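You operate a simulated robot arm through the tools that you are given. There is no shell and no other tool. Be economical: measure what you need, move in short steps, check, and stop when the job is done.

Carry out the task below with a simulated robot arm. There is one attempt and no reset: what you move stays moved.

Task
Put the green padlock from the inside of the top crate behind the lined crate in the inside of the single blue crate and the blue padlock in the inside of the crate of brown blocks. Put the 55 mm bundle from the inside of the lined blue crate by the cream machine in the inside of the crate of grey brushes and the 85 mm bundle on the loading bed. Take the yellow pad on the inside of the lined blue crate by the cream machine and put it away in the inside of the lined dark blue crate. Put the can on the inside of the lined blue crate by the cream machine away on the low shelf of the tall cabinet. Switch the small panel switch off. Put the gold spool from the inside of the top crate by the desk in the inside of the far dark blue crate and the red spool on the top of the desk. Do these in any order. Set down upright: bundle, can.

It is judged by the outcome, as a careful person would: the job done as asked, and still so three seconds after it is handed in. It fails if anything else is knocked over, pushed out of place, dropped, spilled or broken.

Robot
A 7-joint arm with a fingered hand on a trunk, on a base that drives. Base frame: it is fixed to the floor where the robot stands at the start and does not move with it; the origin is under the middle of the robot, x ahead of it, y to its left, z up. Units: cm, rad, N and s.
With the tool pointing down near the work surface it reaches from about 36 to 72 cm from the robot's upright axis, wherever it stands. Its first joint turns from -1.204 to 3.002 rad. Places, roughly: bundle [75, 175, 100]; can [75, 200, 100]; inside of the crate of brown blocks [30, -450, 60]; inside of the crate of grey brushes [70, 90, 60]; inside of the far dark blue crate [230, 240, 70]; inside of the lined dark blue crate [240, -360, 80]; inside of the single blue crate [230, 40, 30]; loading bed [30, -250, 80]; low shelf of the tall cabinet (40x20 cm) [82, -1062, 44]; padlock [75, 0, 100]; small panel switch [80, 280, 150]; spool [225, 325, 100]; top of the desk [210, 500, 80]; yellow pad (6x9x4 cm) [70, 200, 100]. Payload 3.4 kg.
The tool frame sits at the grasp point between the pads (the TCP): z along the fingers, y along the line on which they close. The tips reach 2.5 cm beyond it. The gripper opens to 8.8 cm. The gripper's body begins 2.9 cm behind the TCP. The gripper is a hand of 4 fingers: y runs from the thumb to the fingers, the wrist lies at [-1.3, -9.7, -16.2] in the tool frame.
Orientation is that of the tool frame in the base frame, as [roll, pitch, yaw] about the fixed x, y, z axes, in that order (R = Rz(yaw) Ry(pitch) Rx(roll)). With the fingers straight down and the wrist toward the robot, the tool's x, y and z point along [0, 1, 0], [1, 0, 0] and [0, 0, -1] of the base frame.

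Tools
- The arm moves only by the tool move_arm. Its argument "series" is a list of rows, each an object (a shift or turn left out is 0) with "xyz": the shift along the tool's x, y, z in cm, a list of three; "rotation": the turn, a rotation vector about the tool's x, y, z in degrees, a list of three. In form: [{"xyz": [tx, ty, tz], "rotation": [ax, ay, az]}, ...]. A call has 1 to 20 rows; each row shifts and turns the commanded pose from where the row before left it, along the tool's axes as they then stand. Rows are played at 5 a second. More than 5 cm and 0.15 rad between two rows, and nothing of the call is played. A pose out of reach is approached as far as the arm can. The call stops where the force on the tool passes 40 N (or 10 N more than at its start, if that is more) or the arm is blocked; 0.2 s more then pass. In this call time passes only in rows, and 0.2 s behind the last. The reply holds the time, the measured pose of the TCP, the force on the tool along the base axes, the opening and the grip force, in the units named above and with some noise, with the torque about the TCP (base axes, N m) and any sound that the robot's microphone picked up, and new pictures: "pictures" is both (left out), scene, wrist or none.
- Cameras (640 x 400 px; columns grow to the right, rows downward): "scene" is now at [13.3, 3.8, 145.63]; the picture's right is [0.28, -0.96, 0.00], its down [-0.67, -0.20, -0.72] and it looks along [0.69, 0.20, -0.70] (base axes); focal length 265 px, centre (320, 200). "wrist" rides on the gripper at [6.4, -8.3, -9.8] in the tool frame; the picture's right is [-0.62, 0.37, -0.69], its down [-0.72, -0.63, 0.30] and it looks along [-0.32, 0.68, 0.65] (tool axes); focal length 265 px, centre (320, 200).
- lift_body(by): slides the trunk up (or, below 0, down) by that many cm; the arm and the scene camera ride with it, the base frame stays. It gives what a move gives, with no picture.
- steer(legs): drives the robot by 1 to 6 legs, each [ahead, left, turn to the left] in cm, cm and rad, along the robot's own axes; the way and the turn of a leg run together, so that a leg with both is an arc; at most 150 cm and 3.142 rad a leg. The arm and the cameras ride along, it lands a little off, and it stops where it bumps. It gives what a move gives, and a new picture of the scene camera.
- move_fingers(index, middle, ring, thumb_bend, thumb_turn): sets how far each is bent, from 0 (flat) to 1 (curled in); at 0.3 the hand is open as for a grip, at 0.7 the pads meet at the TCP. One left out holds its place. A second passes; each finger stops where it meets its share of the squeeze, and holds until it gets a number again. It is the only way to open and close the hand. It gives what a move gives, with no picture; readings hold the bend of each and the force on the fingers (four entries, about 0 where the hand has none), thumb and palm. thumb_turn goes from beside the hand (0) to across from the fingers (1), as for a grip.
- turn_head(pan, tilt): turns the head with the scene camera to pan (to the left, within 1.501 rad either way) and tilt (down, from -0.506 to 1.204), counted from straight ahead of the robot. It gives what a move gives, and a new picture of the scene camera.
- locate(camera, pixels): for up to 12 pixels [column, row] of the newest picture of that camera ("zoom" is the newest enlarged one), the place [x, y, z] in the base frame of the surface seen there, good to about 0.2 cm, but the place of the scene camera against the robot may be out by one fixed shift of up to 1.8 cm in any direction. It takes no simulated time.
- enlarge(camera, box): a new picture of the part [left, top, right, bottom] of that camera's present view, enlarged. It takes no simulated time.
- sign_off(): hands the job in; it is judged then, once.

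Go step by step. Measure first, check grasps and placings, and put right what went wrong. The budget is 329 turns and 360 pictures, counting those below and the enlarged ones. Unless the task says otherwise, let go and move clear before handing in.

The tools are called after ">>>" as name(argument=value, ...) on one line, values as JSON. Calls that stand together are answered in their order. move_arm: Moves the arm, as the interface text tells. Its arguments: {"type":"object","properties":{"series":{"type":"array"},"pictures":{"type":"string","enum":["both","scene","wrist","none"]}},"required":["series"]} The other tools are called the same way: lift_body (by) slides the trunk up or down; move_fingers (index, middle, ring, thumb_bend, thumb_turn) moves the fingers one by one; steer (legs) drives the base; turn_head (pan, tilt) turns the head that bears the scene camera; locate (camera, pixels) gives the place of the surface under pixels of a picture; enlarge (camera, box) takes an enlarged picture of a part of a camera's view; sign_off () hands the job in.

At the start:

```text
time: 0.0
position: [36.0, 16.66, 114.49]
ee_rot: [3.141, -0.001, 1.569]
ft_force: [0.2, -0.8, 0.1]
ft_torque: [-0.04, 0.0, -0.01]
gripper_width: 8.75
finger_force: 0.1
shape: jaw
bend: [0.3, 0.3, 0.3, 0.3, 0.98]
finger forces: [0.1, 0.0, 0.0, 0.0, 0.0, 0.0]
trunk travel left (down, up): [-77.5, 6.5]
robot x, y, heading: [0.23, 0.24, 0.0]
head pan, tilt: [0.286, 0.773]
```

scene: 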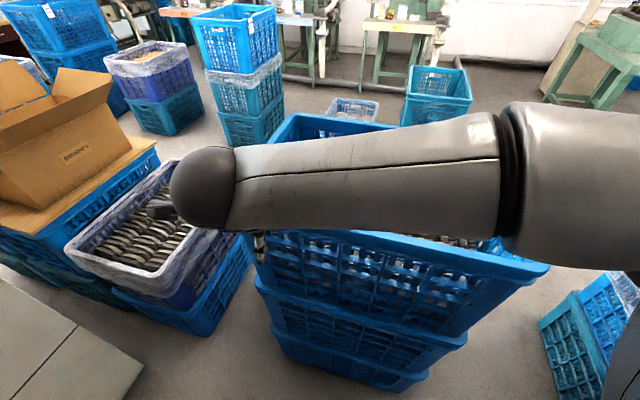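
wrist: 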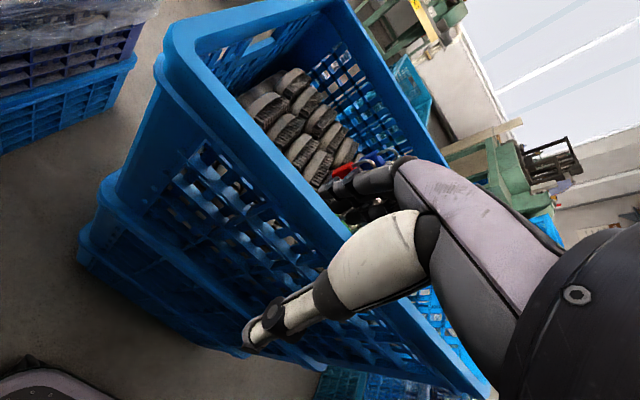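

The arm hides most of the top crate (it crosses rows 100-270); in the wrist view the crate holds dark blocks with red and blue items near (345,165) and (375,158). I'll look more closely before moving.

>>> enlarge(camera="wrist", box=[220, 50, 460, 200])

>>> turn_head(pan=0.0, tilt=0.5)

>>> turn_head(pan=1.2, tilt=0.4)

>>> turn_head(pan=-1.2, tilt=0.4)

```text
2.67 times, centred on (340, 125) of wrist
```

zoom: 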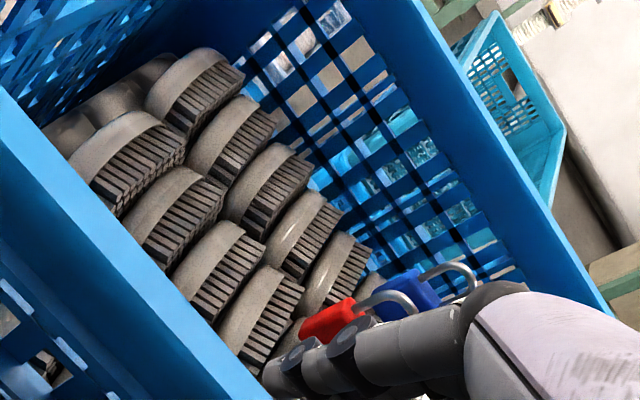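

```text
time: 0.8
position: [36.03, 16.56, 114.46]
ee_rot: [3.141, -0.001, 1.57]
ft_force: [0.0, -0.1, -0.7]
ft_torque: [0.02, 0.01, 0.01]
gripper_width: 8.76
finger_force: 0.2
shape: jaw
bend: [0.3, 0.3, 0.3, 0.3, 0.98]
finger forces: [0.0, 0.0, 0.0, 0.1, 0.0, 0.1]
trunk travel left (down, up): [-77.5, 6.5]
robot x, y, heading: [0.0, -0.38, 0.002]
head pan, tilt: [0.0, 0.499]
```

scene: 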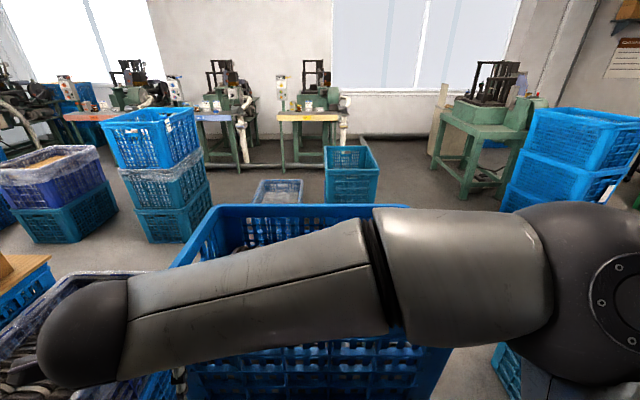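

```text
time: 2.2
position: [36.04, 16.58, 114.51]
ee_rot: [-3.14, -0.001, 1.568]
ft_force: [-0.4, -1.3, 0.5]
ft_torque: [-0.01, -0.01, -0.02]
gripper_width: 8.76
finger_force: 0.0
shape: jaw
bend: [0.3, 0.3, 0.3, 0.3, 0.98]
finger forces: [0.1, 0.0, 0.1, 0.0, 0.0, 0.0]
trunk travel left (down, up): [-77.5, 6.5]
robot x, y, heading: [-0.16, 0.16, 0.001]
head pan, tilt: [1.201, 0.4]
```

scene: 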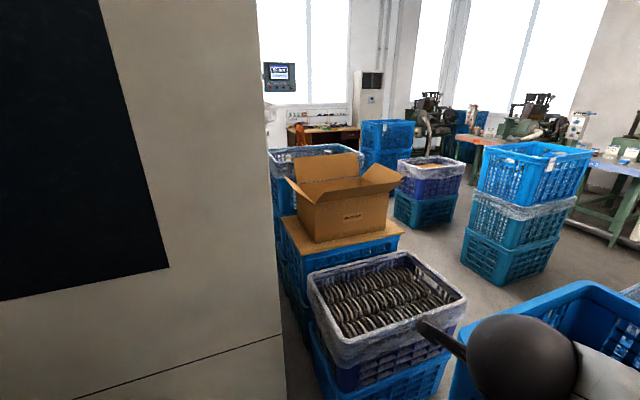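

```text
time: 4.4
position: [36.12, 16.47, 114.57]
ee_rot: [3.141, 0.0, 1.569]
ft_force: [-0.9, 0.2, 0.0]
ft_torque: [0.02, 0.06, -0.03]
gripper_width: 8.76
finger_force: 0.0
shape: jaw
bend: [0.3, 0.3, 0.3, 0.3, 0.98]
finger forces: [0.0, 0.0, 0.1, 0.0, 0.1, 0.0]
trunk travel left (down, up): [-77.5, 6.5]
robot x, y, heading: [0.24, 0.06, 0.001]
head pan, tilt: [-1.201, 0.4]
```

scene: 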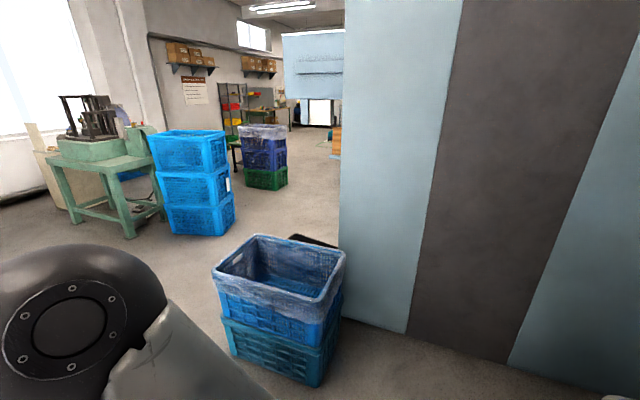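

The wrist zoom shows a red padlock at (325,320) and a blue one at (400,290), partly behind a finger. I'll measure the crate rim, its contents and the other landmarks.

>>> locate(camera="wrist", pixels=[[180, 50], [340, 20], [300, 90], [345, 168], [370, 158], [310, 200], [400, 130], [320, 230], [100, 260]])

>>> turn_head(pan=0.2, tilt=1.0)

>>> move_arm(series=[{"xyz": [4, 0, -1]}, {"xyz": [4, 0, -1]}, {"xyz": [4, 0, -1]}, {"xyz": [4, 0, -1]}, {"xyz": [4, 0, -1]}, {"xyz": [4, 0, -1]}, {"xyz": [4, 0, 0]}, {"xyz": [4, 0, 0]}])

```text
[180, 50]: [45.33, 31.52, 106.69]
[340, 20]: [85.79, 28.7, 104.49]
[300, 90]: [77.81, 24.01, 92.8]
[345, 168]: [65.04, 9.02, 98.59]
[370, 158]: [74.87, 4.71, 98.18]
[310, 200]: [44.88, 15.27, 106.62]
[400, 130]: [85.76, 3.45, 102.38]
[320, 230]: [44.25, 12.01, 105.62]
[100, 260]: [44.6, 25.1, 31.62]
```

```text
time: 5.9
position: [36.09, 16.52, 114.48]
ee_rot: [3.141, -0.001, 1.568]
ft_force: [-0.1, -0.3, 0.4]
ft_torque: [-0.03, 0.0, -0.01]
gripper_width: 8.76
finger_force: 0.0
shape: jaw
bend: [0.3, 0.3, 0.3, 0.3, 0.98]
finger forces: [0.0, 0.0, 0.0, 0.1, 0.1, 0.0]
trunk travel left (down, up): [-77.5, 6.5]
robot x, y, heading: [-0.14, 0.09, -0.0]
head pan, tilt: [0.201, 1.0]
```

scene: 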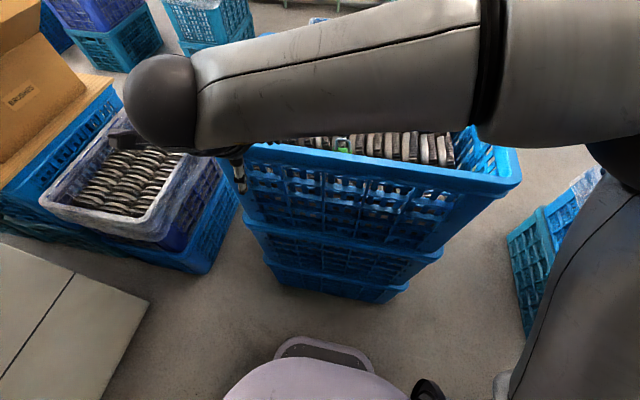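

```text
time: 7.9
position: [39.1, 25.93, 120.48]
ee_rot: [-3.134, -0.074, 1.498]
ft_force: [0.0, -1.6, -0.6]
ft_torque: [0.04, 0.02, -0.01]
gripper_width: 8.74
finger_force: 0.1
shape: jaw
bend: [0.3, 0.3, 0.3, 0.3, 0.98]
finger forces: [0.0, 0.0, 0.0, 0.0, 0.1, 0.0]
out of reach, approached as far as the arm can: row 4, 5, 6, 7, 8
trunk travel left (down, up): [-77.5, 6.5]
robot x, y, heading: [-0.49, 0.1, 0.003]
head pan, tilt: [0.201, 1.0]
stopped in row 8: the arm was blocked; the commanded pose is now the measured one
```

scene: 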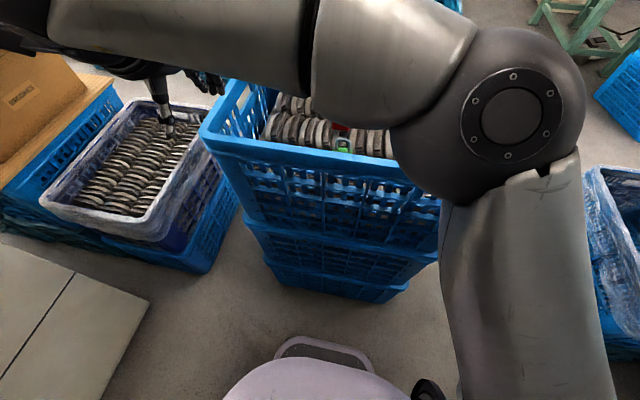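
wrist: 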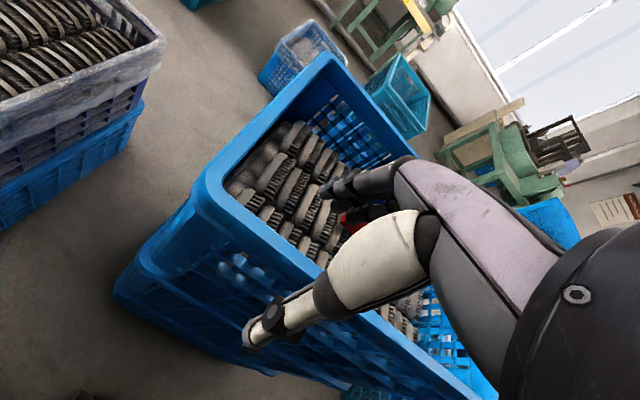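

The arm shifted to about y=26 and was then blocked. The scene view now shows red at (342,127) and green at (343,143). I'll measure these and the left crate.

>>> locate(camera="scene", pixels=[[342, 127], [343, 145], [372, 140], [290, 125], [230, 130], [215, 150], [130, 170], [60, 205], [150, 105], [185, 190], [170, 240], [300, 350]])

>>> enlarge(camera="scene", box=[200, 70, 440, 220])

```text
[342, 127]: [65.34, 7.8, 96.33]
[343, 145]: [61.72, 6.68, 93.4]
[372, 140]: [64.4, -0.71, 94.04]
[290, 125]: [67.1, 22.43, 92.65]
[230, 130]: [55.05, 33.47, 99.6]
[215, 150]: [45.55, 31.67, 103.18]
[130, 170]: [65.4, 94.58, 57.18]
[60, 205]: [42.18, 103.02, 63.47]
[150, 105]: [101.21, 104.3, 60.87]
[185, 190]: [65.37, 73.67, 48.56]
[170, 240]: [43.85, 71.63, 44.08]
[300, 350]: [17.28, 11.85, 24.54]
```

```text
2.67 times, centred on (320, 145) of scene
```

zoom: 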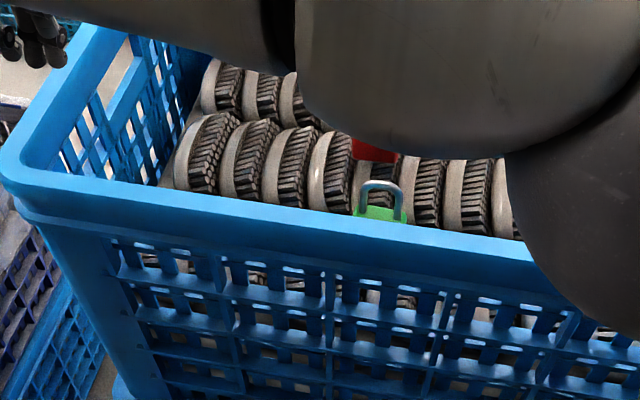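

Green is at about (61.7, 6.7) with its shackle upright and broad face toward me, so the default hand orientation closes across its thickness. I'll straighten the hand and move it over the padlock above rim height.

>>> move_arm(series=[{"rotation": [0.4, -4.2, -4.2]}, {"xyz": [-4, 0, 1]}, {"xyz": [-4, 2, 1]}, {"xyz": [-4, 4, 1]}, {"xyz": [-4, 4, 0]}, {"xyz": [-3, 4, 0]}, {"xyz": [0, 4, 0]}])

```text
refused: row 4 steps farther than a row can; nothing moved
```

The call was refused because one row stepped too far. I'll use smaller steps.

>>> move_arm(series=[{"rotation": [0.4, -4.2, -4.2]}, {"xyz": [-4, 0, 1]}, {"xyz": [-4, 1, 1]}, {"xyz": [-4, 2, 1]}, {"xyz": [-3, 3.5, 0]}, {"xyz": [-3, 3.5, 0]}, {"xyz": [0, 4, 0]}, {"xyz": [0, 4, 0]}])

```text
time: 9.7
position: [57.39, 8.02, 117.23]
ee_rot: [-3.13, 0.005, 1.577]
ft_force: [-0.1, 0.4, -0.8]
ft_torque: [0.0, 0.0, 0.0]
gripper_width: 8.76
finger_force: 0.1
shape: jaw
bend: [0.3, 0.3, 0.3, 0.3, 0.98]
finger forces: [0.0, 0.1, 0.1, 0.1, 0.0, 0.0]
trunk travel left (down, up): [-77.5, 6.5]
robot x, y, heading: [-0.06, -0.03, 0.004]
head pan, tilt: [0.201, 1.0]
```

scene: 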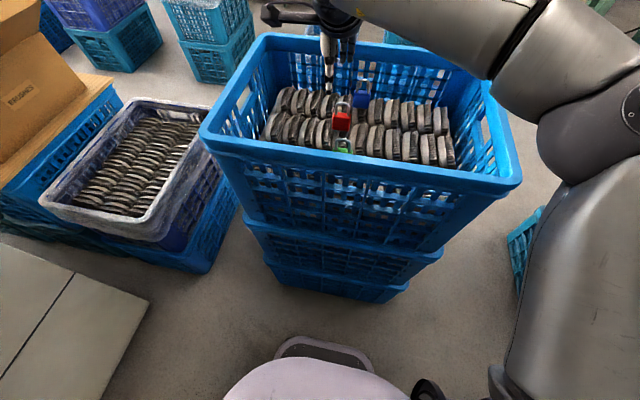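
wrist: 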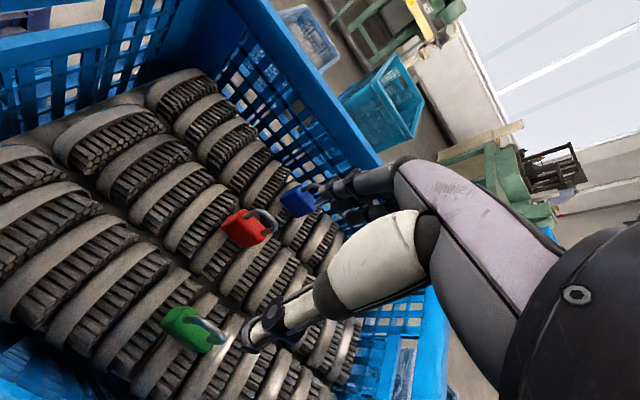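

Both cameras now show all three padlocks: green at (190,330), red at (250,228) and blue at (300,200) in the wrist view. I'll measure each in both cameras to get the scene camera's offset.

>>> enlarge(camera="scene", box=[280, 60, 440, 160])

>>> enlarge(camera="wrist", box=[140, 170, 380, 380])

>>> locate(camera="wrist", pixels=[[190, 330], [171, 323], [203, 343], [215, 330], [252, 230], [270, 218], [295, 200], [316, 190], [160, 290], [230, 345]])

>>> locate(camera="scene", pixels=[[343, 152], [342, 143], [341, 122], [343, 105], [362, 98], [365, 80], [207, 130], [265, 38], [520, 185], [483, 85]])

```text
4.00 times, centred on (360, 110) of scene
```

zoom: 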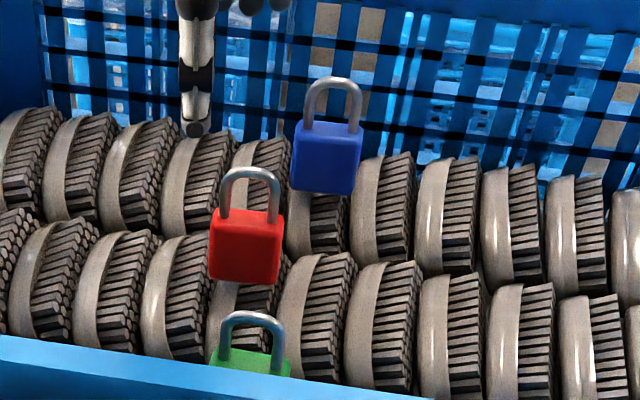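

```text
1.90 times, centred on (260, 275) of wrist
```

zoom: 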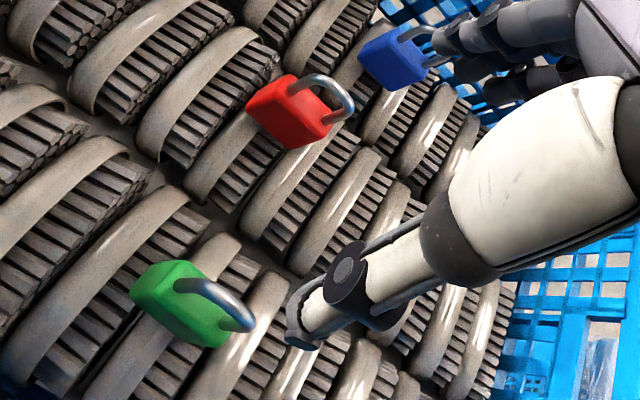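

```text
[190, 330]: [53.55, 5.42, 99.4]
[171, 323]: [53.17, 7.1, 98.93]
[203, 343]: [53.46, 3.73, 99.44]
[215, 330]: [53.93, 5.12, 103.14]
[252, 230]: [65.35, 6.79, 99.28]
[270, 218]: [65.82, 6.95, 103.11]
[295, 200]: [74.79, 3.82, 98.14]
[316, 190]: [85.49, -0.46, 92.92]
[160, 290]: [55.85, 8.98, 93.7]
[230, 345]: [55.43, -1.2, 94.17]
```

```text
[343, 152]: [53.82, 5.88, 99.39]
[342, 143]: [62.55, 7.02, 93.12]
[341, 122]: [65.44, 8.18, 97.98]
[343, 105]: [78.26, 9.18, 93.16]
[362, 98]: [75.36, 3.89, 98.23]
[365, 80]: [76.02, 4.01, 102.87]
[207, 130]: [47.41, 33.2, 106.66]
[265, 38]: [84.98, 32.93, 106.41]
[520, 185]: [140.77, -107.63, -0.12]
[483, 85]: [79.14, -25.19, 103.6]
```

Wrist and scene readings agree to within about 0.5 cm. Green's body top is at (53.5, 5.4, 99.4), close to the front wall, so I'll yaw the hand -90° and grip across the padlock's width in y.

>>> move_arm(series=[{"rotation": [0, 0, -8.2]}, {"rotation": [0, 0, -8.2]}, {"rotation": [0, 0, -8.2]}, {"rotation": [0, 0, -8.2]}, {"rotation": [0, 0, -8.2]}, {"rotation": [0, 0, -8.2]}, {"rotation": [0, 0, -8.2]}, {"rotation": [0, 0, -8.2]}, {"rotation": [0, 0, -8.2]}, {"rotation": [0, 0, -8.2]}, {"rotation": [0, 0, -8.2]}, {"xyz": [3.9, -2.6, 0]}, {"xyz": [0, 0, 4]}, {"xyz": [0, 0, 4]}])

```text
time: 12.7
position: [46.55, 7.69, 110.93]
ee_rot: [-3.138, -0.008, 2.557]
ft_force: [-0.5, -0.2, 0.4]
ft_torque: [0.01, 0.03, 0.0]
gripper_width: 8.8
finger_force: 0.1
shape: jaw
bend: [0.3, 0.3, 0.3, 0.3, 0.98]
finger forces: [0.1, 0.0, 0.0, 0.0, 0.0, 0.0]
out of reach, approached as far as the arm can: row 7, 8, 9, 10, 11
trunk travel left (down, up): [-77.5, 6.5]
robot x, y, heading: [-0.05, -0.19, 0.002]
head pan, tilt: [0.201, 1.0]
```

scene: 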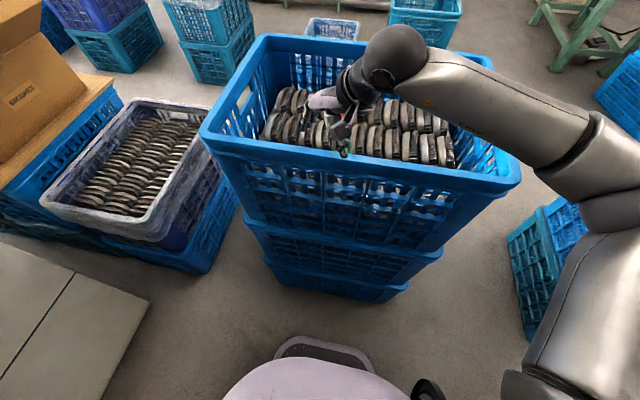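
wrist: 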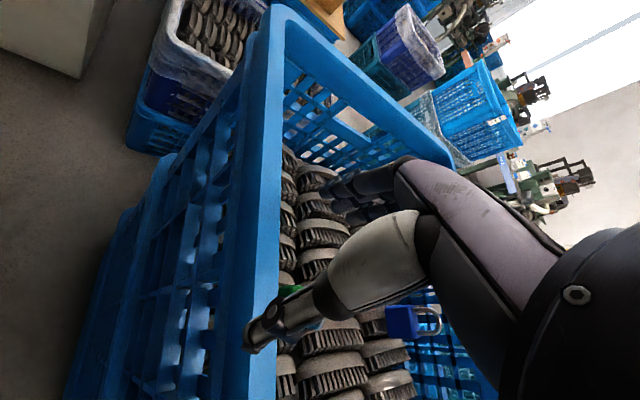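

The arm could not turn past yaw 2.56, about 56° from the default. I'll raise the hand and try the opposite yaw, with the wrist to the left, to find its limit.

>>> move_arm(series=[{"xyz": [0, 2, -3]}, {"xyz": [-1, 3, -3]}, {"rotation": [0, 0, 8.3]}, {"rotation": [0, 0, 8.3]}, {"rotation": [0, 0, 8.3]}, {"rotation": [0, 0, 8.3]}, {"rotation": [0, 0, 8.3]}, {"rotation": [0, 0, 8.3]}, {"rotation": [0, 0, 8.3]}, {"rotation": [0, 0, 8.3]}, {"rotation": [0, 0, 8.3]}, {"rotation": [0, 0, 8.3]}, {"rotation": [0, 0, 8.3]}, {"rotation": [0, 0, 8.3]}, {"rotation": [0, 0, 8.3]}, {"rotation": [0, 0, 8.3]}, {"rotation": [0, 0, 8.3]}, {"rotation": [0, 0, 8.3]}])

>>> turn_head(pan=-0.9, tilt=0.9)

```text
time: 16.5
position: [50.2, 9.36, 117.48]
ee_rot: [-3.109, 0.004, 0.211]
ft_force: [1.0, -0.2, 0.5]
ft_torque: [0.0, 0.01, -0.01]
gripper_width: 8.8
finger_force: 0.1
shape: jaw
bend: [0.3, 0.3, 0.3, 0.3, 0.98]
finger forces: [0.1, 0.1, 0.1, 0.1, 0.1, 0.0]
out of reach, approached as far as the arm can: row 18
trunk travel left (down, up): [-77.5, 6.5]
robot x, y, heading: [0.12, 0.03, 0.0]
head pan, tilt: [0.201, 1.0]
```

scene: 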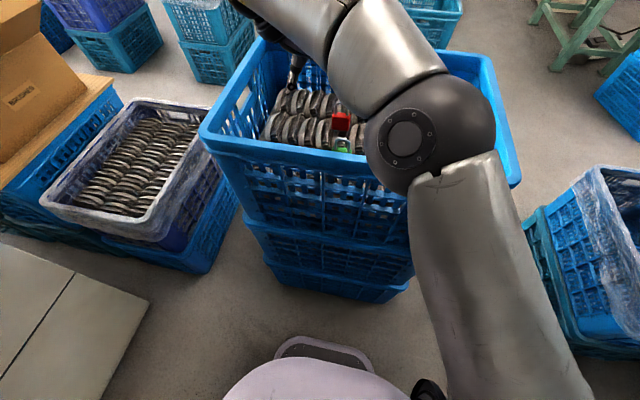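
wrist: 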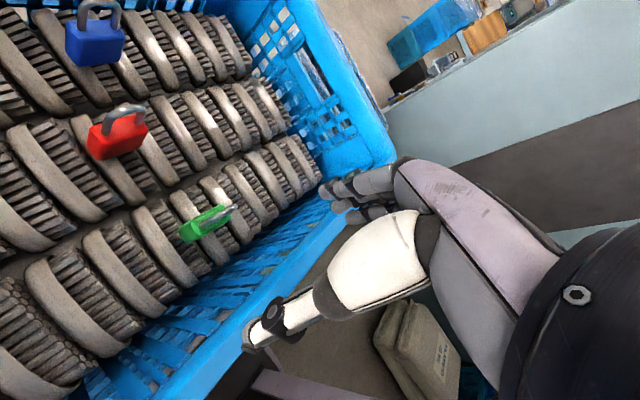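

```text
time: 17.9
position: [50.33, 9.56, 117.0]
ee_rot: [-3.119, 0.01, 0.216]
ft_force: [0.7, -0.3, -0.3]
ft_torque: [-0.02, -0.01, -0.01]
gripper_width: 8.79
finger_force: 0.0
shape: jaw
bend: [0.3, 0.3, 0.3, 0.3, 0.98]
finger forces: [0.1, 0.0, 0.0, 0.0, 0.0, 0.0]
trunk travel left (down, up): [-77.5, 6.5]
robot x, y, heading: [0.33, 0.14, 0.0]
head pan, tilt: [-0.901, 0.901]
```

scene: 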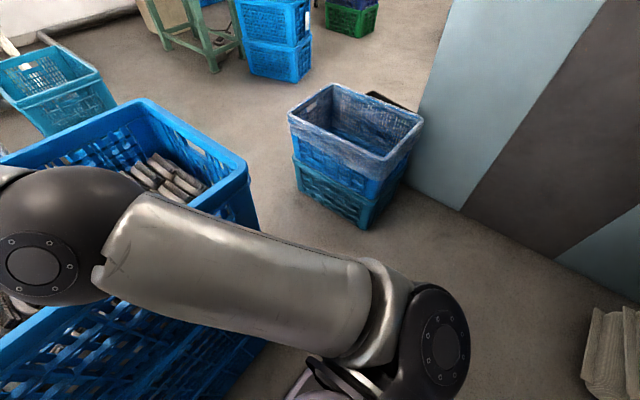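

Positive yaw works: it reached 0.21 rad, close to 0. Green at (205,222) in the wrist view is in reach with the wrist to the left, so I'll move over it and go partway down.

>>> move_arm(series=[{"xyz": [1.1, 2.4, 0]}, {"xyz": [1.15, 2.4, 0]}, {"xyz": [0, 0, 4], "rotation": [0, 0, 6]}, {"xyz": [0, 0, 3], "rotation": [0, 0, 4]}], pictures="both")

>>> turn_head(pan=0.3, tilt=0.9)

```text
time: 18.9
position: [52.95, 6.65, 109.6]
ee_rot: [-3.141, 0.01, 0.067]
ft_force: [-0.1, -0.5, -0.3]
ft_torque: [0.02, -0.01, 0.01]
gripper_width: 8.81
finger_force: 0.0
shape: jaw
bend: [0.3, 0.3, 0.3, 0.3, 0.98]
finger forces: [0.0, 0.1, 0.0, 0.1, 0.1, 0.0]
trunk travel left (down, up): [-77.5, 6.5]
robot x, y, heading: [0.17, -0.04, -0.003]
head pan, tilt: [-0.901, 0.901]
```

scene: 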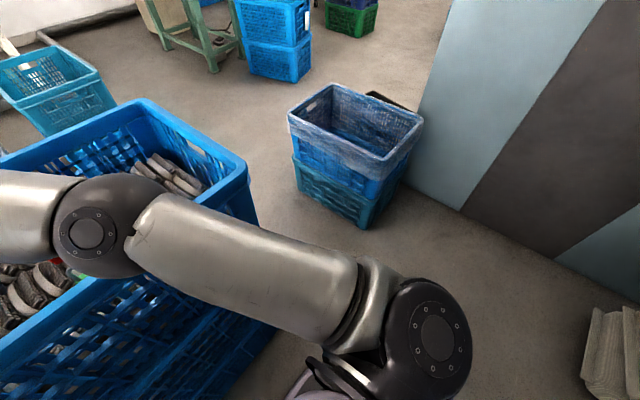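
wrist: 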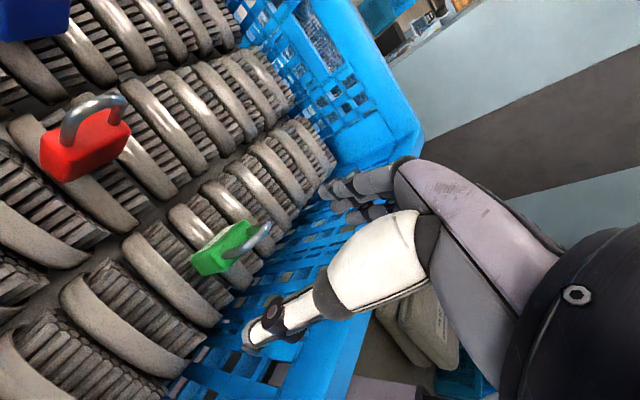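

```text
time: 20.2
position: [52.92, 6.61, 109.6]
ee_rot: [3.141, 0.011, 0.067]
ft_force: [0.8, -0.5, -0.1]
ft_torque: [-0.01, -0.01, 0.0]
gripper_width: 8.82
finger_force: 0.1
shape: jaw
bend: [0.3, 0.3, 0.3, 0.3, 0.98]
finger forces: [0.1, 0.0, 0.1, 0.0, 0.1, 0.0]
trunk travel left (down, up): [-77.5, 6.5]
robot x, y, heading: [0.05, 0.35, 0.001]
head pan, tilt: [0.3, 0.901]
```

scene: 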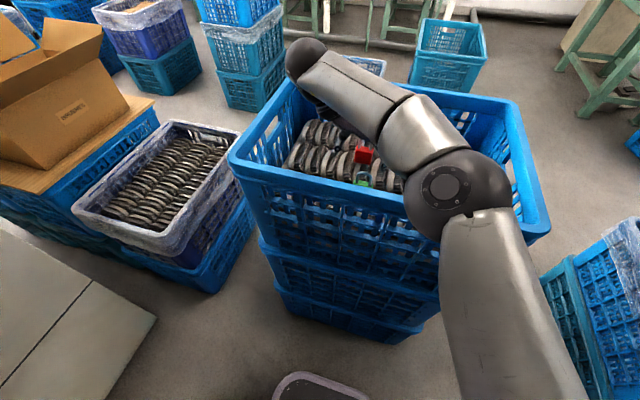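

Yaw is now 0.067. I'll measure green again in the wrist view at (222,248).

>>> locate(camera="wrist", pixels=[[222, 248], [200, 268], [245, 228], [198, 250], [262, 232], [268, 226]])

>>> enlarge(camera="wrist", box=[160, 180, 360, 360])

```text
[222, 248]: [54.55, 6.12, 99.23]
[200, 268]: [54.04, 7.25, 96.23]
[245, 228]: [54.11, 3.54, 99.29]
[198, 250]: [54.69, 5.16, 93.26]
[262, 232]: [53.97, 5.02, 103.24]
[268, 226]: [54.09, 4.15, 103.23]
```

```text
2.22 times, centred on (260, 270) of wrist
```

zoom: 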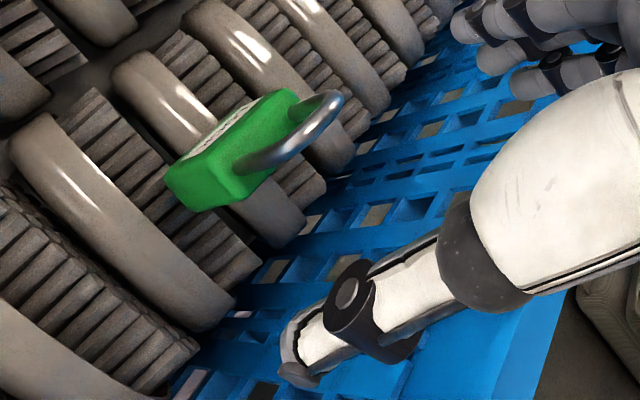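

Green's body is centred near (54.0, 5.2) and spans about z 95 to 99.3, with the shackle top at 103.2. I'll descend to TCP z of about 98.8.

>>> move_arm(series=[{"xyz": [1.0, 1.45, 0]}, {"xyz": [0, 0, 3]}, {"xyz": [0, 0, 3]}, {"xyz": [0, 0, 2.5]}, {"xyz": [0, 0, 2.0]}], pictures="wrist")

```text
time: 21.4
position: [53.8, 5.42, 99.28]
ee_rot: [-3.141, 0.011, 0.067]
ft_force: [-0.5, 0.1, 0.2]
ft_torque: [0.04, 0.01, -0.02]
gripper_width: 8.79
finger_force: 0.0
shape: jaw
bend: [0.3, 0.3, 0.3, 0.3, 0.98]
finger forces: [0.0, 0.0, 0.1, 0.0, 0.1, 0.1]
trunk travel left (down, up): [-77.5, 6.5]
robot x, y, heading: [0.04, -0.14, -0.001]
head pan, tilt: [0.3, 0.901]
```

wrist: 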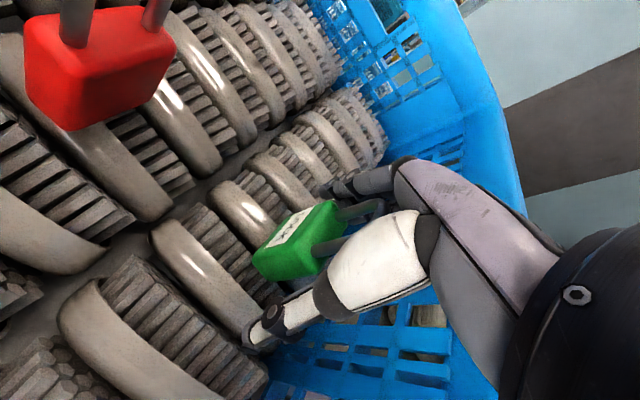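

No contact, and green sits between the fingers. I'll lower 0.8 cm and close.

>>> move_arm(series=[{"xyz": [0.2, 0.1, 0.8]}], pictures="none")

>>> move_fingers(index=0.7, middle=0.7, ring=0.7, thumb_bend=0.7)

>>> move_arm(series=[{"xyz": [0, 0, -1]}, {"xyz": [0, 0, -2]}], pictures="wrist")

```text
time: 21.9
position: [53.96, 5.31, 98.55]
ee_rot: [-3.141, 0.009, 0.067]
ft_force: [-0.4, -0.2, 2.4]
ft_torque: [-0.03, 0.0, -0.01]
gripper_width: 8.83
finger_force: 0.0
shape: jaw
bend: [0.3, 0.3, 0.3, 0.3, 0.98]
finger forces: [0.1, 0.1, 0.1, 0.1, 0.0, 2.5]
trunk travel left (down, up): [-77.5, 6.5]
robot x, y, heading: [-0.14, 0.07, 0.001]
head pan, tilt: [0.3, 0.901]
```

```text
time: 22.9
position: [53.92, 5.18, 98.5]
ee_rot: [3.141, 0.01, 0.066]
ft_force: [0.9, -2.6, 5.9]
ft_torque: [-0.21, 0.0, 0.03]
gripper_width: 3.9
finger_force: 16.7
shape: fingers
bend: [0.51, 0.55, 0.7, 0.54, 0.96]
finger forces: [9.9, 7.5, 0.0, 0.0, 13.5, 2.5]
trunk travel left (down, up): [-77.5, 6.5]
robot x, y, heading: [0.2, 0.17, -0.006]
head pan, tilt: [0.3, 0.901]
```

```text
time: 23.4
position: [54.23, 5.3, 101.34]
ee_rot: [3.141, 0.012, 0.067]
ft_force: [0.2, -0.3, -1.4]
ft_torque: [0.01, 0.01, -0.01]
gripper_width: 3.94
finger_force: 15.4
shape: fingers
bend: [0.51, 0.55, 0.7, 0.54, 0.96]
finger forces: [8.4, 6.5, 0.0, 0.0, 14.0, 1.2]
trunk travel left (down, up): [-77.5, 6.5]
robot x, y, heading: [0.39, 0.35, 0.002]
head pan, tilt: [0.3, 0.901]
```

wrist: 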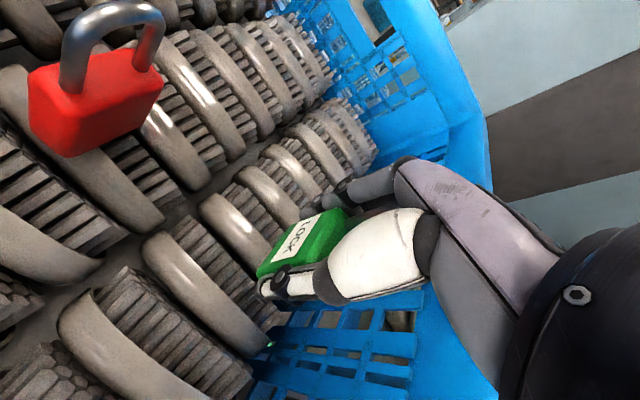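

Green is held firmly (15 N) and rose with the hand. I'll lift it clear of the rim and then map a way around the crates.

>>> move_arm(series=[{"xyz": [0, 0, -4]}, {"xyz": [0, 0, -4]}, {"xyz": [0, 0, -4]}, {"xyz": [0, 0, -3]}], pictures="none")

>>> turn_head(pan=-0.7, tilt=0.5)

>>> locate(camera="scene", pixels=[[320, 200], [400, 300], [100, 60], [200, 60], [300, 60], [400, 60], [500, 100], [450, 200], [300, 130], [250, 100], [350, 100], [60, 100]])

```text
time: 24.4
position: [54.04, 3.89, 116.36]
ee_rot: [-3.133, 0.014, 0.052]
ft_force: [0.7, -0.1, -1.3]
ft_torque: [0.03, 0.04, 0.03]
gripper_width: 3.95
finger_force: 14.5
shape: fingers
bend: [0.51, 0.56, 0.7, 0.54, 0.96]
finger forces: [8.1, 6.3, 0.0, 0.0, 13.9, 1.0]
out of reach, approached as far as the arm can: row 4
trunk travel left (down, up): [-77.5, 6.5]
robot x, y, heading: [-0.02, 0.08, -0.003]
head pan, tilt: [0.3, 0.901]
```

```text
time: 25.7
position: [54.05, 4.09, 116.51]
ee_rot: [-3.131, 0.011, 0.056]
ft_force: [0.3, 0.2, -1.2]
ft_torque: [0.0, 0.02, 0.0]
gripper_width: 3.89
finger_force: 14.7
shape: fingers
bend: [0.51, 0.56, 0.7, 0.54, 0.96]
finger forces: [8.2, 6.4, 0.1, 0.0, 14.0, 1.2]
trunk travel left (down, up): [-77.5, 6.5]
robot x, y, heading: [0.24, -0.18, 0.003]
head pan, tilt: [-0.7, 0.499]
```

scene: 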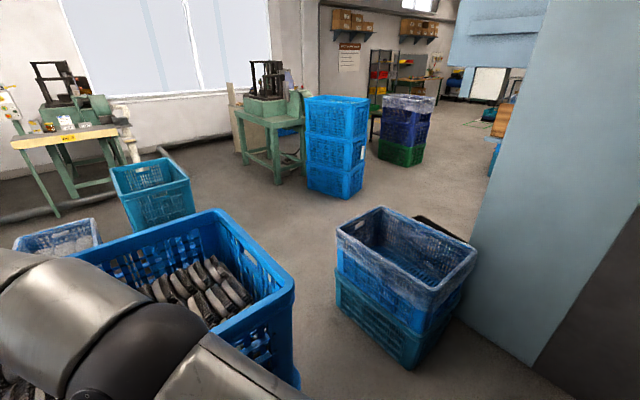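

```text
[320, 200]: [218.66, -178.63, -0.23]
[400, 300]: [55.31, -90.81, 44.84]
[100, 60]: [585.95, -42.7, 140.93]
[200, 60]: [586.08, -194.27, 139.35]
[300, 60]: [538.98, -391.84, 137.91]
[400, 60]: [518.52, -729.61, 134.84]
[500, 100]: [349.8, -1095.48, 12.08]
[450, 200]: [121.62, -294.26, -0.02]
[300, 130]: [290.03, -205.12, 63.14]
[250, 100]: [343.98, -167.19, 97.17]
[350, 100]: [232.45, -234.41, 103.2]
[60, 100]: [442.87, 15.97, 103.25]
```

I'll measure the gap on the right and the crates beyond.

>>> locate(camera="scene", pixels=[[338, 225], [381, 207], [340, 308], [410, 370], [293, 280], [240, 210], [150, 195], [195, 180], [150, 160], [112, 168], [50, 240], [310, 345]])

>>> turn_head(pan=0.25, tilt=0.6)

```text
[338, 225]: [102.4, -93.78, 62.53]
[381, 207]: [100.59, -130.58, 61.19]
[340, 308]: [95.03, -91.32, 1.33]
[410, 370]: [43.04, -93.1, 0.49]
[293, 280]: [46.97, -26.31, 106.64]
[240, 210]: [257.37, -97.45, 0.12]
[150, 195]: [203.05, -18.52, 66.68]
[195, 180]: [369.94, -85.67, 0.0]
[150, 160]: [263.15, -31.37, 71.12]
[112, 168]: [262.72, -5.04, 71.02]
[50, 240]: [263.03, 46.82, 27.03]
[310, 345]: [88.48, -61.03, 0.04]
```

```text
time: 26.9
position: [53.97, 4.12, 116.7]
ee_rot: [-3.134, 0.008, 0.056]
ft_force: [0.8, 0.1, -0.4]
ft_torque: [0.02, 0.04, -0.02]
gripper_width: 3.88
finger_force: 14.7
shape: fingers
bend: [0.51, 0.56, 0.7, 0.54, 0.96]
finger forces: [8.2, 6.5, 0.1, 0.0, 14.0, 1.0]
trunk travel left (down, up): [-77.5, 6.5]
robot x, y, heading: [0.05, -0.34, -0.004]
head pan, tilt: [0.25, 0.6]
```

scene: 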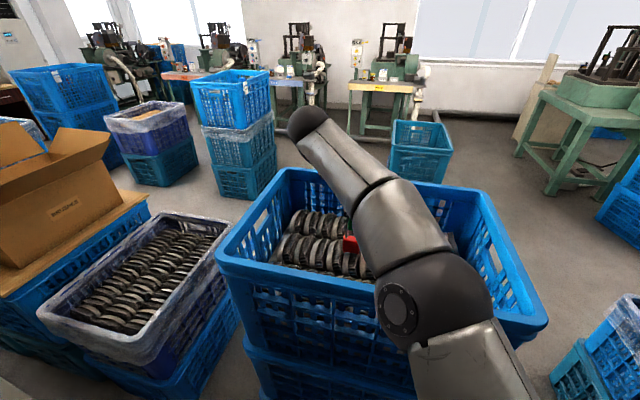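

The right gap runs from y≈-29 to y≈-92, about 63 cm, and the single crate stands at about x 205-265, y 20-60. I'll check my base's footprint by looking down.

>>> turn_head(pan=-1.2, tilt=1.2)

>>> turn_head(pan=1.3, tilt=1.2)

```text
time: 28.5
position: [54.1, 4.02, 116.55]
ee_rot: [-3.133, 0.008, 0.056]
ft_force: [0.3, 0.5, -1.2]
ft_torque: [-0.01, 0.03, -0.01]
gripper_width: 3.89
finger_force: 14.7
shape: fingers
bend: [0.51, 0.56, 0.7, 0.54, 0.96]
finger forces: [8.2, 6.4, 0.0, 0.0, 14.1, 1.0]
trunk travel left (down, up): [-77.5, 6.5]
robot x, y, heading: [-0.15, -0.0, -0.003]
head pan, tilt: [-1.201, 1.201]
```

scene: 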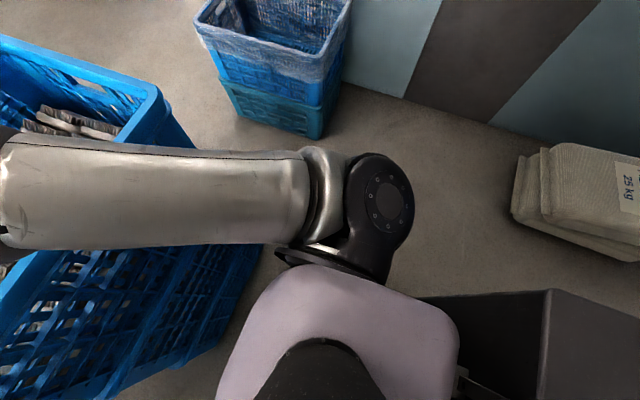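

```text
time: 30.8
position: [54.0, 4.25, 116.61]
ee_rot: [-3.134, 0.009, 0.057]
ft_force: [0.3, 0.7, -0.5]
ft_torque: [-0.01, -0.02, 0.04]
gripper_width: 3.88
finger_force: 14.7
shape: fingers
bend: [0.51, 0.56, 0.7, 0.54, 0.96]
finger forces: [8.1, 6.3, 0.1, 0.0, 14.0, 0.9]
trunk travel left (down, up): [-77.5, 6.5]
robot x, y, heading: [-0.1, -0.27, -0.0]
head pan, tilt: [1.3, 1.201]
```

scene: 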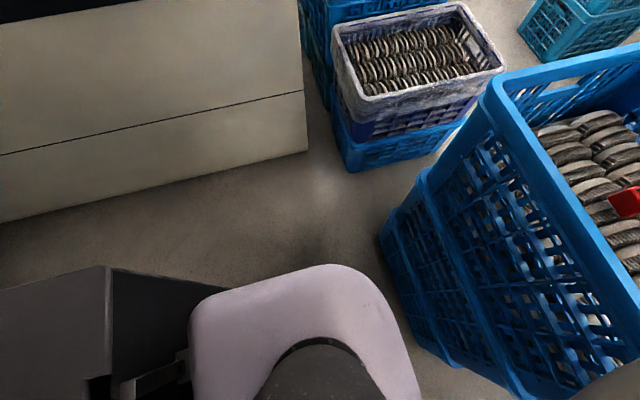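

I'll measure the base edges and nearby objects in this view.

>>> locate(camera="scene", pixels=[[300, 275], [195, 330], [385, 330], [108, 268], [60, 330], [305, 150], [0, 215], [350, 165], [395, 235], [440, 340], [190, 230], [20, 20]])

>>> turn_head(pan=-1.5, tilt=1.0)

>>> locate(camera="scene", pixels=[[320, 270], [470, 240], [520, 150], [560, 260], [620, 230], [300, 150], [350, 110], [200, 60], [600, 100], [640, 330], [400, 100], [500, 300]])

```text
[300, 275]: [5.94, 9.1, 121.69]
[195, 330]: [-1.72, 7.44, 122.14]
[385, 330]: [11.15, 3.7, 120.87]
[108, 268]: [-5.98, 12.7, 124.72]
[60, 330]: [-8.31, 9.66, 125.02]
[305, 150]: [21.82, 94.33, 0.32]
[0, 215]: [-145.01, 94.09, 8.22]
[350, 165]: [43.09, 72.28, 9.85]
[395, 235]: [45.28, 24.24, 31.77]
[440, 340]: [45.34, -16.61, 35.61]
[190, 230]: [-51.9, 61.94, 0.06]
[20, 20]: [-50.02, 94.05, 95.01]
```

```text
time: 33.3
position: [53.95, 4.05, 116.76]
ee_rot: [-3.134, 0.01, 0.055]
ft_force: [0.3, 0.0, -0.8]
ft_torque: [-0.01, -0.02, -0.01]
gripper_width: 3.92
finger_force: 14.5
shape: fingers
bend: [0.51, 0.56, 0.7, 0.54, 0.96]
finger forces: [8.3, 6.4, 0.0, 0.0, 14.0, 1.0]
trunk travel left (down, up): [-77.5, 6.5]
robot x, y, heading: [-0.17, -0.11, -0.001]
head pan, tilt: [-1.499, 1.0]
```

scene: 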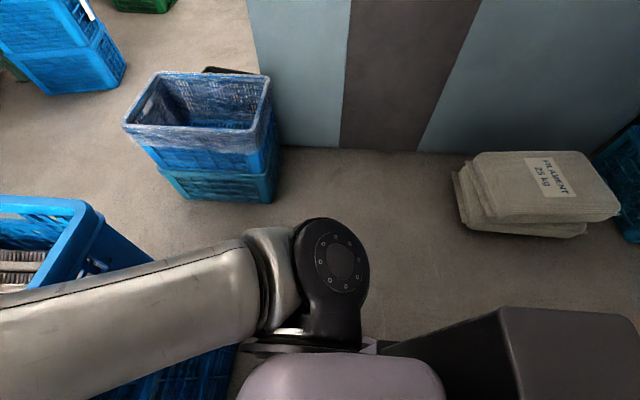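

```text
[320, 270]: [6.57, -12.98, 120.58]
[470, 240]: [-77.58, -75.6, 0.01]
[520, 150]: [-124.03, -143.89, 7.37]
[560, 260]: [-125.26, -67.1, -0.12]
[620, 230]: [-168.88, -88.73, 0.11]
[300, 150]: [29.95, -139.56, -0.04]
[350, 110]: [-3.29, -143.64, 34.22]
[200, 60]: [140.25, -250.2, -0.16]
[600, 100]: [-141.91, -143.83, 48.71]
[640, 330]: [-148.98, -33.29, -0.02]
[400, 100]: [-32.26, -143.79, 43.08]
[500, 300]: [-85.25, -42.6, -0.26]
```

I still need the base outline, so I'll look straight down in front.

>>> turn_head(pan=0.6, tilt=1.2)

>>> locate(camera="scene", pixels=[[320, 250], [300, 300], [260, 330], [350, 290], [400, 300], [340, 230], [320, 350], [380, 260], [280, 270], [240, 300], [200, 360], [420, 340]])

```text
time: 35.3
position: [54.08, 4.17, 116.61]
ee_rot: [-3.132, 0.008, 0.055]
ft_force: [-0.7, -0.4, -1.4]
ft_torque: [-0.01, 0.0, -0.01]
gripper_width: 3.92
finger_force: 14.7
shape: fingers
bend: [0.51, 0.56, 0.7, 0.54, 0.96]
finger forces: [8.1, 6.4, 0.1, 0.1, 14.0, 1.0]
trunk travel left (down, up): [-77.5, 6.5]
robot x, y, heading: [0.1, 0.08, -0.004]
head pan, tilt: [0.6, 1.201]
```

scene: 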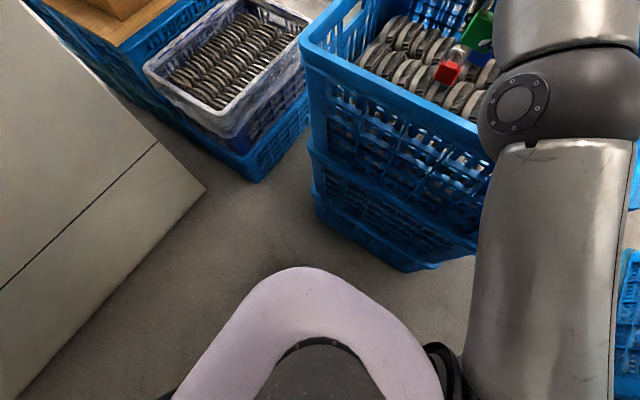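

```text
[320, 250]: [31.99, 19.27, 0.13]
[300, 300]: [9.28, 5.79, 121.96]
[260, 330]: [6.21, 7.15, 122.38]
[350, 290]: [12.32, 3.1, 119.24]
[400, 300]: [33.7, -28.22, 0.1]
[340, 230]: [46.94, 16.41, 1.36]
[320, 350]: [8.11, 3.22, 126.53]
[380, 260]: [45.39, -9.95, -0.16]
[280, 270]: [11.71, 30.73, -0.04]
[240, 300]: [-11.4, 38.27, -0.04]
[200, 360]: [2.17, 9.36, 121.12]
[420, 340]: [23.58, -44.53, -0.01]
```

Floor is visible close in, but a black part shows at (445,365). I'll measure that to get the base half-width.

>>> locate(camera="scene", pixels=[[442, 352], [450, 375], [460, 395], [165, 395], [175, 390], [300, 268], [440, 395], [430, 350]])

>>> turn_head(pan=-0.3, tilt=1.2)

```text
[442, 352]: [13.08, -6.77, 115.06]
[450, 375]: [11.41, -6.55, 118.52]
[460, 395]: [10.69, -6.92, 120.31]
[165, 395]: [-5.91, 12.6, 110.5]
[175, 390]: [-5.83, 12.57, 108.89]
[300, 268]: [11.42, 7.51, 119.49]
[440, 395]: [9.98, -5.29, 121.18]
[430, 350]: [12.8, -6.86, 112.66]
```

```text
time: 36.5
position: [54.02, 4.1, 116.5]
ee_rot: [-3.131, 0.008, 0.057]
ft_force: [0.4, -0.1, -0.8]
ft_torque: [-0.02, -0.01, -0.01]
gripper_width: 3.93
finger_force: 14.9
shape: fingers
bend: [0.51, 0.56, 0.7, 0.54, 0.96]
finger forces: [8.2, 6.5, 0.1, 0.0, 13.9, 1.0]
trunk travel left (down, up): [-77.5, 6.5]
robot x, y, heading: [0.03, -0.05, 0.003]
head pan, tilt: [-0.3, 1.201]
```

scene: 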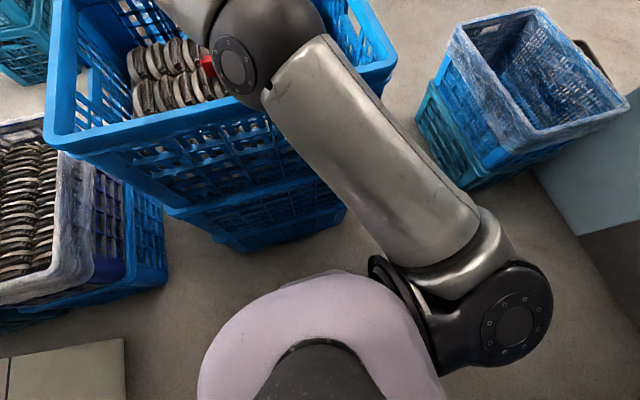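

The base stays within about 30 cm and the held padlock is well above the rim. I'll drive right 60 cm to line up with the gap.

>>> steer(legs=[[-3, -60, 0]])

```text
time: 39.9
position: [51.5, -54.91, 116.56]
ee_rot: [-3.133, 0.008, 0.07]
ft_force: [0.6, -0.3, -1.7]
ft_torque: [-0.03, 0.01, 0.0]
gripper_width: 3.88
finger_force: 14.7
shape: fingers
bend: [0.51, 0.56, 0.7, 0.54, 0.96]
finger forces: [8.3, 6.4, 0.0, 0.0, 14.0, 0.9]
trunk travel left (down, up): [-77.5, 6.5]
robot x, y, heading: [-2.15, -59.4, 0.014]
head pan, tilt: [-0.3, 1.201]
```

scene: 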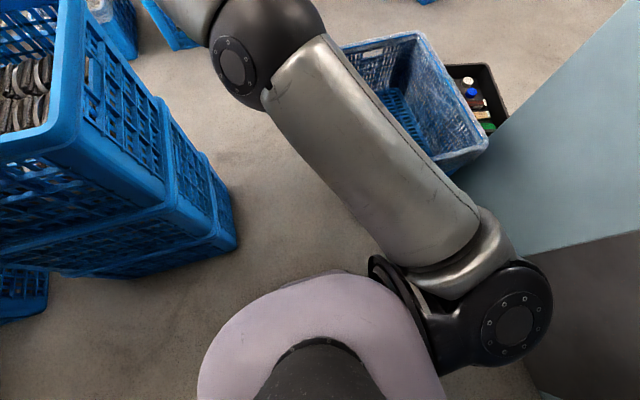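

The path ahead looks clear. I'll straighten the heading and go forward through the gap in two legs, checking for bumps.

>>> steer(legs=[[0, -1, -0.014], [75, 0, 0], [80, 0, 0]])

```text
time: 48.1
position: [205.54, -54.64, 116.74]
ee_rot: [-3.132, 0.009, 0.069]
ft_force: [0.0, 0.0, -0.5]
ft_torque: [-0.04, 0.01, -0.01]
gripper_width: 3.9
finger_force: 15.3
shape: fingers
bend: [0.51, 0.56, 0.7, 0.54, 0.96]
finger forces: [8.1, 6.4, 0.0, 0.0, 14.2, 1.0]
trunk travel left (down, up): [-77.5, 6.5]
robot x, y, heading: [151.61, -59.52, 0.013]
head pan, tilt: [-0.3, 1.201]
```

scene: 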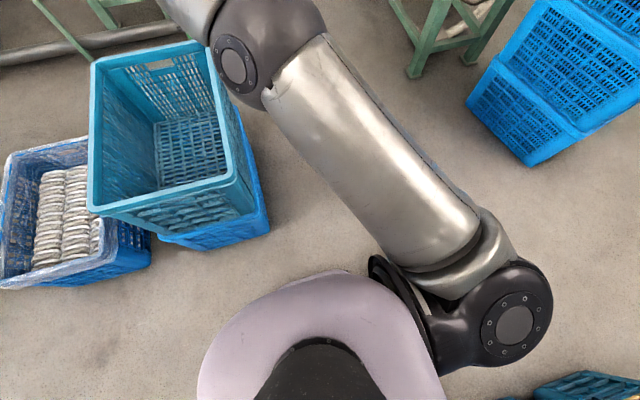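

We're through the gap. The single lined blue crate with pale rolls is at (65,215). I'll drive left to face it.

>>> steer(legs=[[0, 98, -0.013]])

>>> turn_head(pan=0.1, tilt=0.9)

```text
time: 53.2
position: [203.97, 43.46, 116.65]
ee_rot: [-3.131, 0.009, 0.066]
ft_force: [0.4, -0.3, -0.6]
ft_torque: [-0.03, -0.01, 0.0]
gripper_width: 3.9
finger_force: 14.5
shape: fingers
bend: [0.51, 0.56, 0.7, 0.54, 0.96]
finger forces: [8.2, 6.5, 0.0, 0.1, 14.1, 0.9]
trunk travel left (down, up): [-77.5, 6.5]
robot x, y, heading: [149.76, 38.52, 0.015]
head pan, tilt: [-0.3, 1.201]
```

scene: 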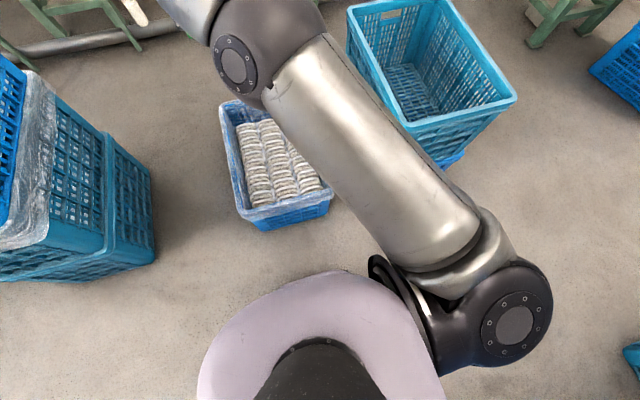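

```text
time: 54.1
position: [204.08, 43.38, 116.67]
ee_rot: [-3.13, 0.011, 0.064]
ft_force: [0.3, 0.0, -1.1]
ft_torque: [0.02, 0.01, 0.02]
gripper_width: 3.89
finger_force: 14.5
shape: fingers
bend: [0.51, 0.56, 0.7, 0.54, 0.96]
finger forces: [8.2, 6.4, 0.0, 0.0, 14.2, 1.0]
trunk travel left (down, up): [-77.5, 6.5]
robot x, y, heading: [149.89, 38.8, 0.01]
head pan, tilt: [0.099, 0.901]
```

scene: 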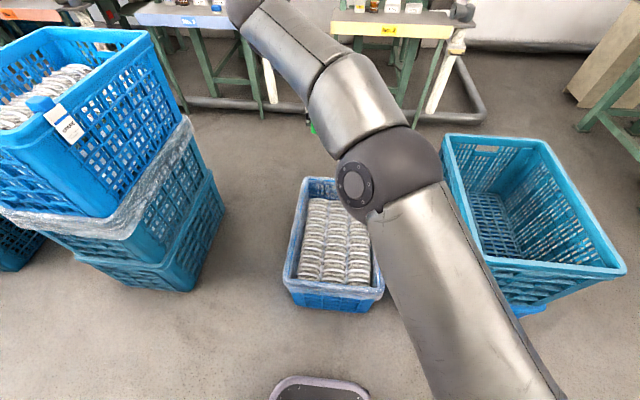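

The single crate is at (335,245) with stacked rings inside. I'll measure its rim, contents and surroundings.

>>> locate(camera="scene", pixels=[[290, 270], [305, 185], [378, 290], [335, 225], [335, 270], [315, 240], [360, 235], [360, 275], [310, 275], [445, 140], [620, 270], [200, 270]])

>>> enlarge(camera="scene", box=[260, 160, 420, 320])

```text
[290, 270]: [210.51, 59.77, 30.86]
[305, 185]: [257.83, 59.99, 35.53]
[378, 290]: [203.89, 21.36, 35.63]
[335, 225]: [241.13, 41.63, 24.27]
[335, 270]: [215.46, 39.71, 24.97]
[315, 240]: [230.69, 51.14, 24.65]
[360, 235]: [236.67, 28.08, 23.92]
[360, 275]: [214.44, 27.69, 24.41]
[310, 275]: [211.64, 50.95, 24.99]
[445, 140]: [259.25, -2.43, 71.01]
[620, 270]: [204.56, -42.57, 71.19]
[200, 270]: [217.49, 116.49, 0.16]
```

```text
2.50 times, centred on (340, 240) of scene
```

zoom: 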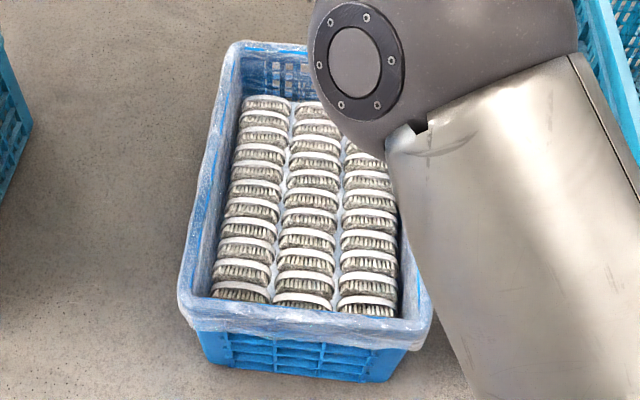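

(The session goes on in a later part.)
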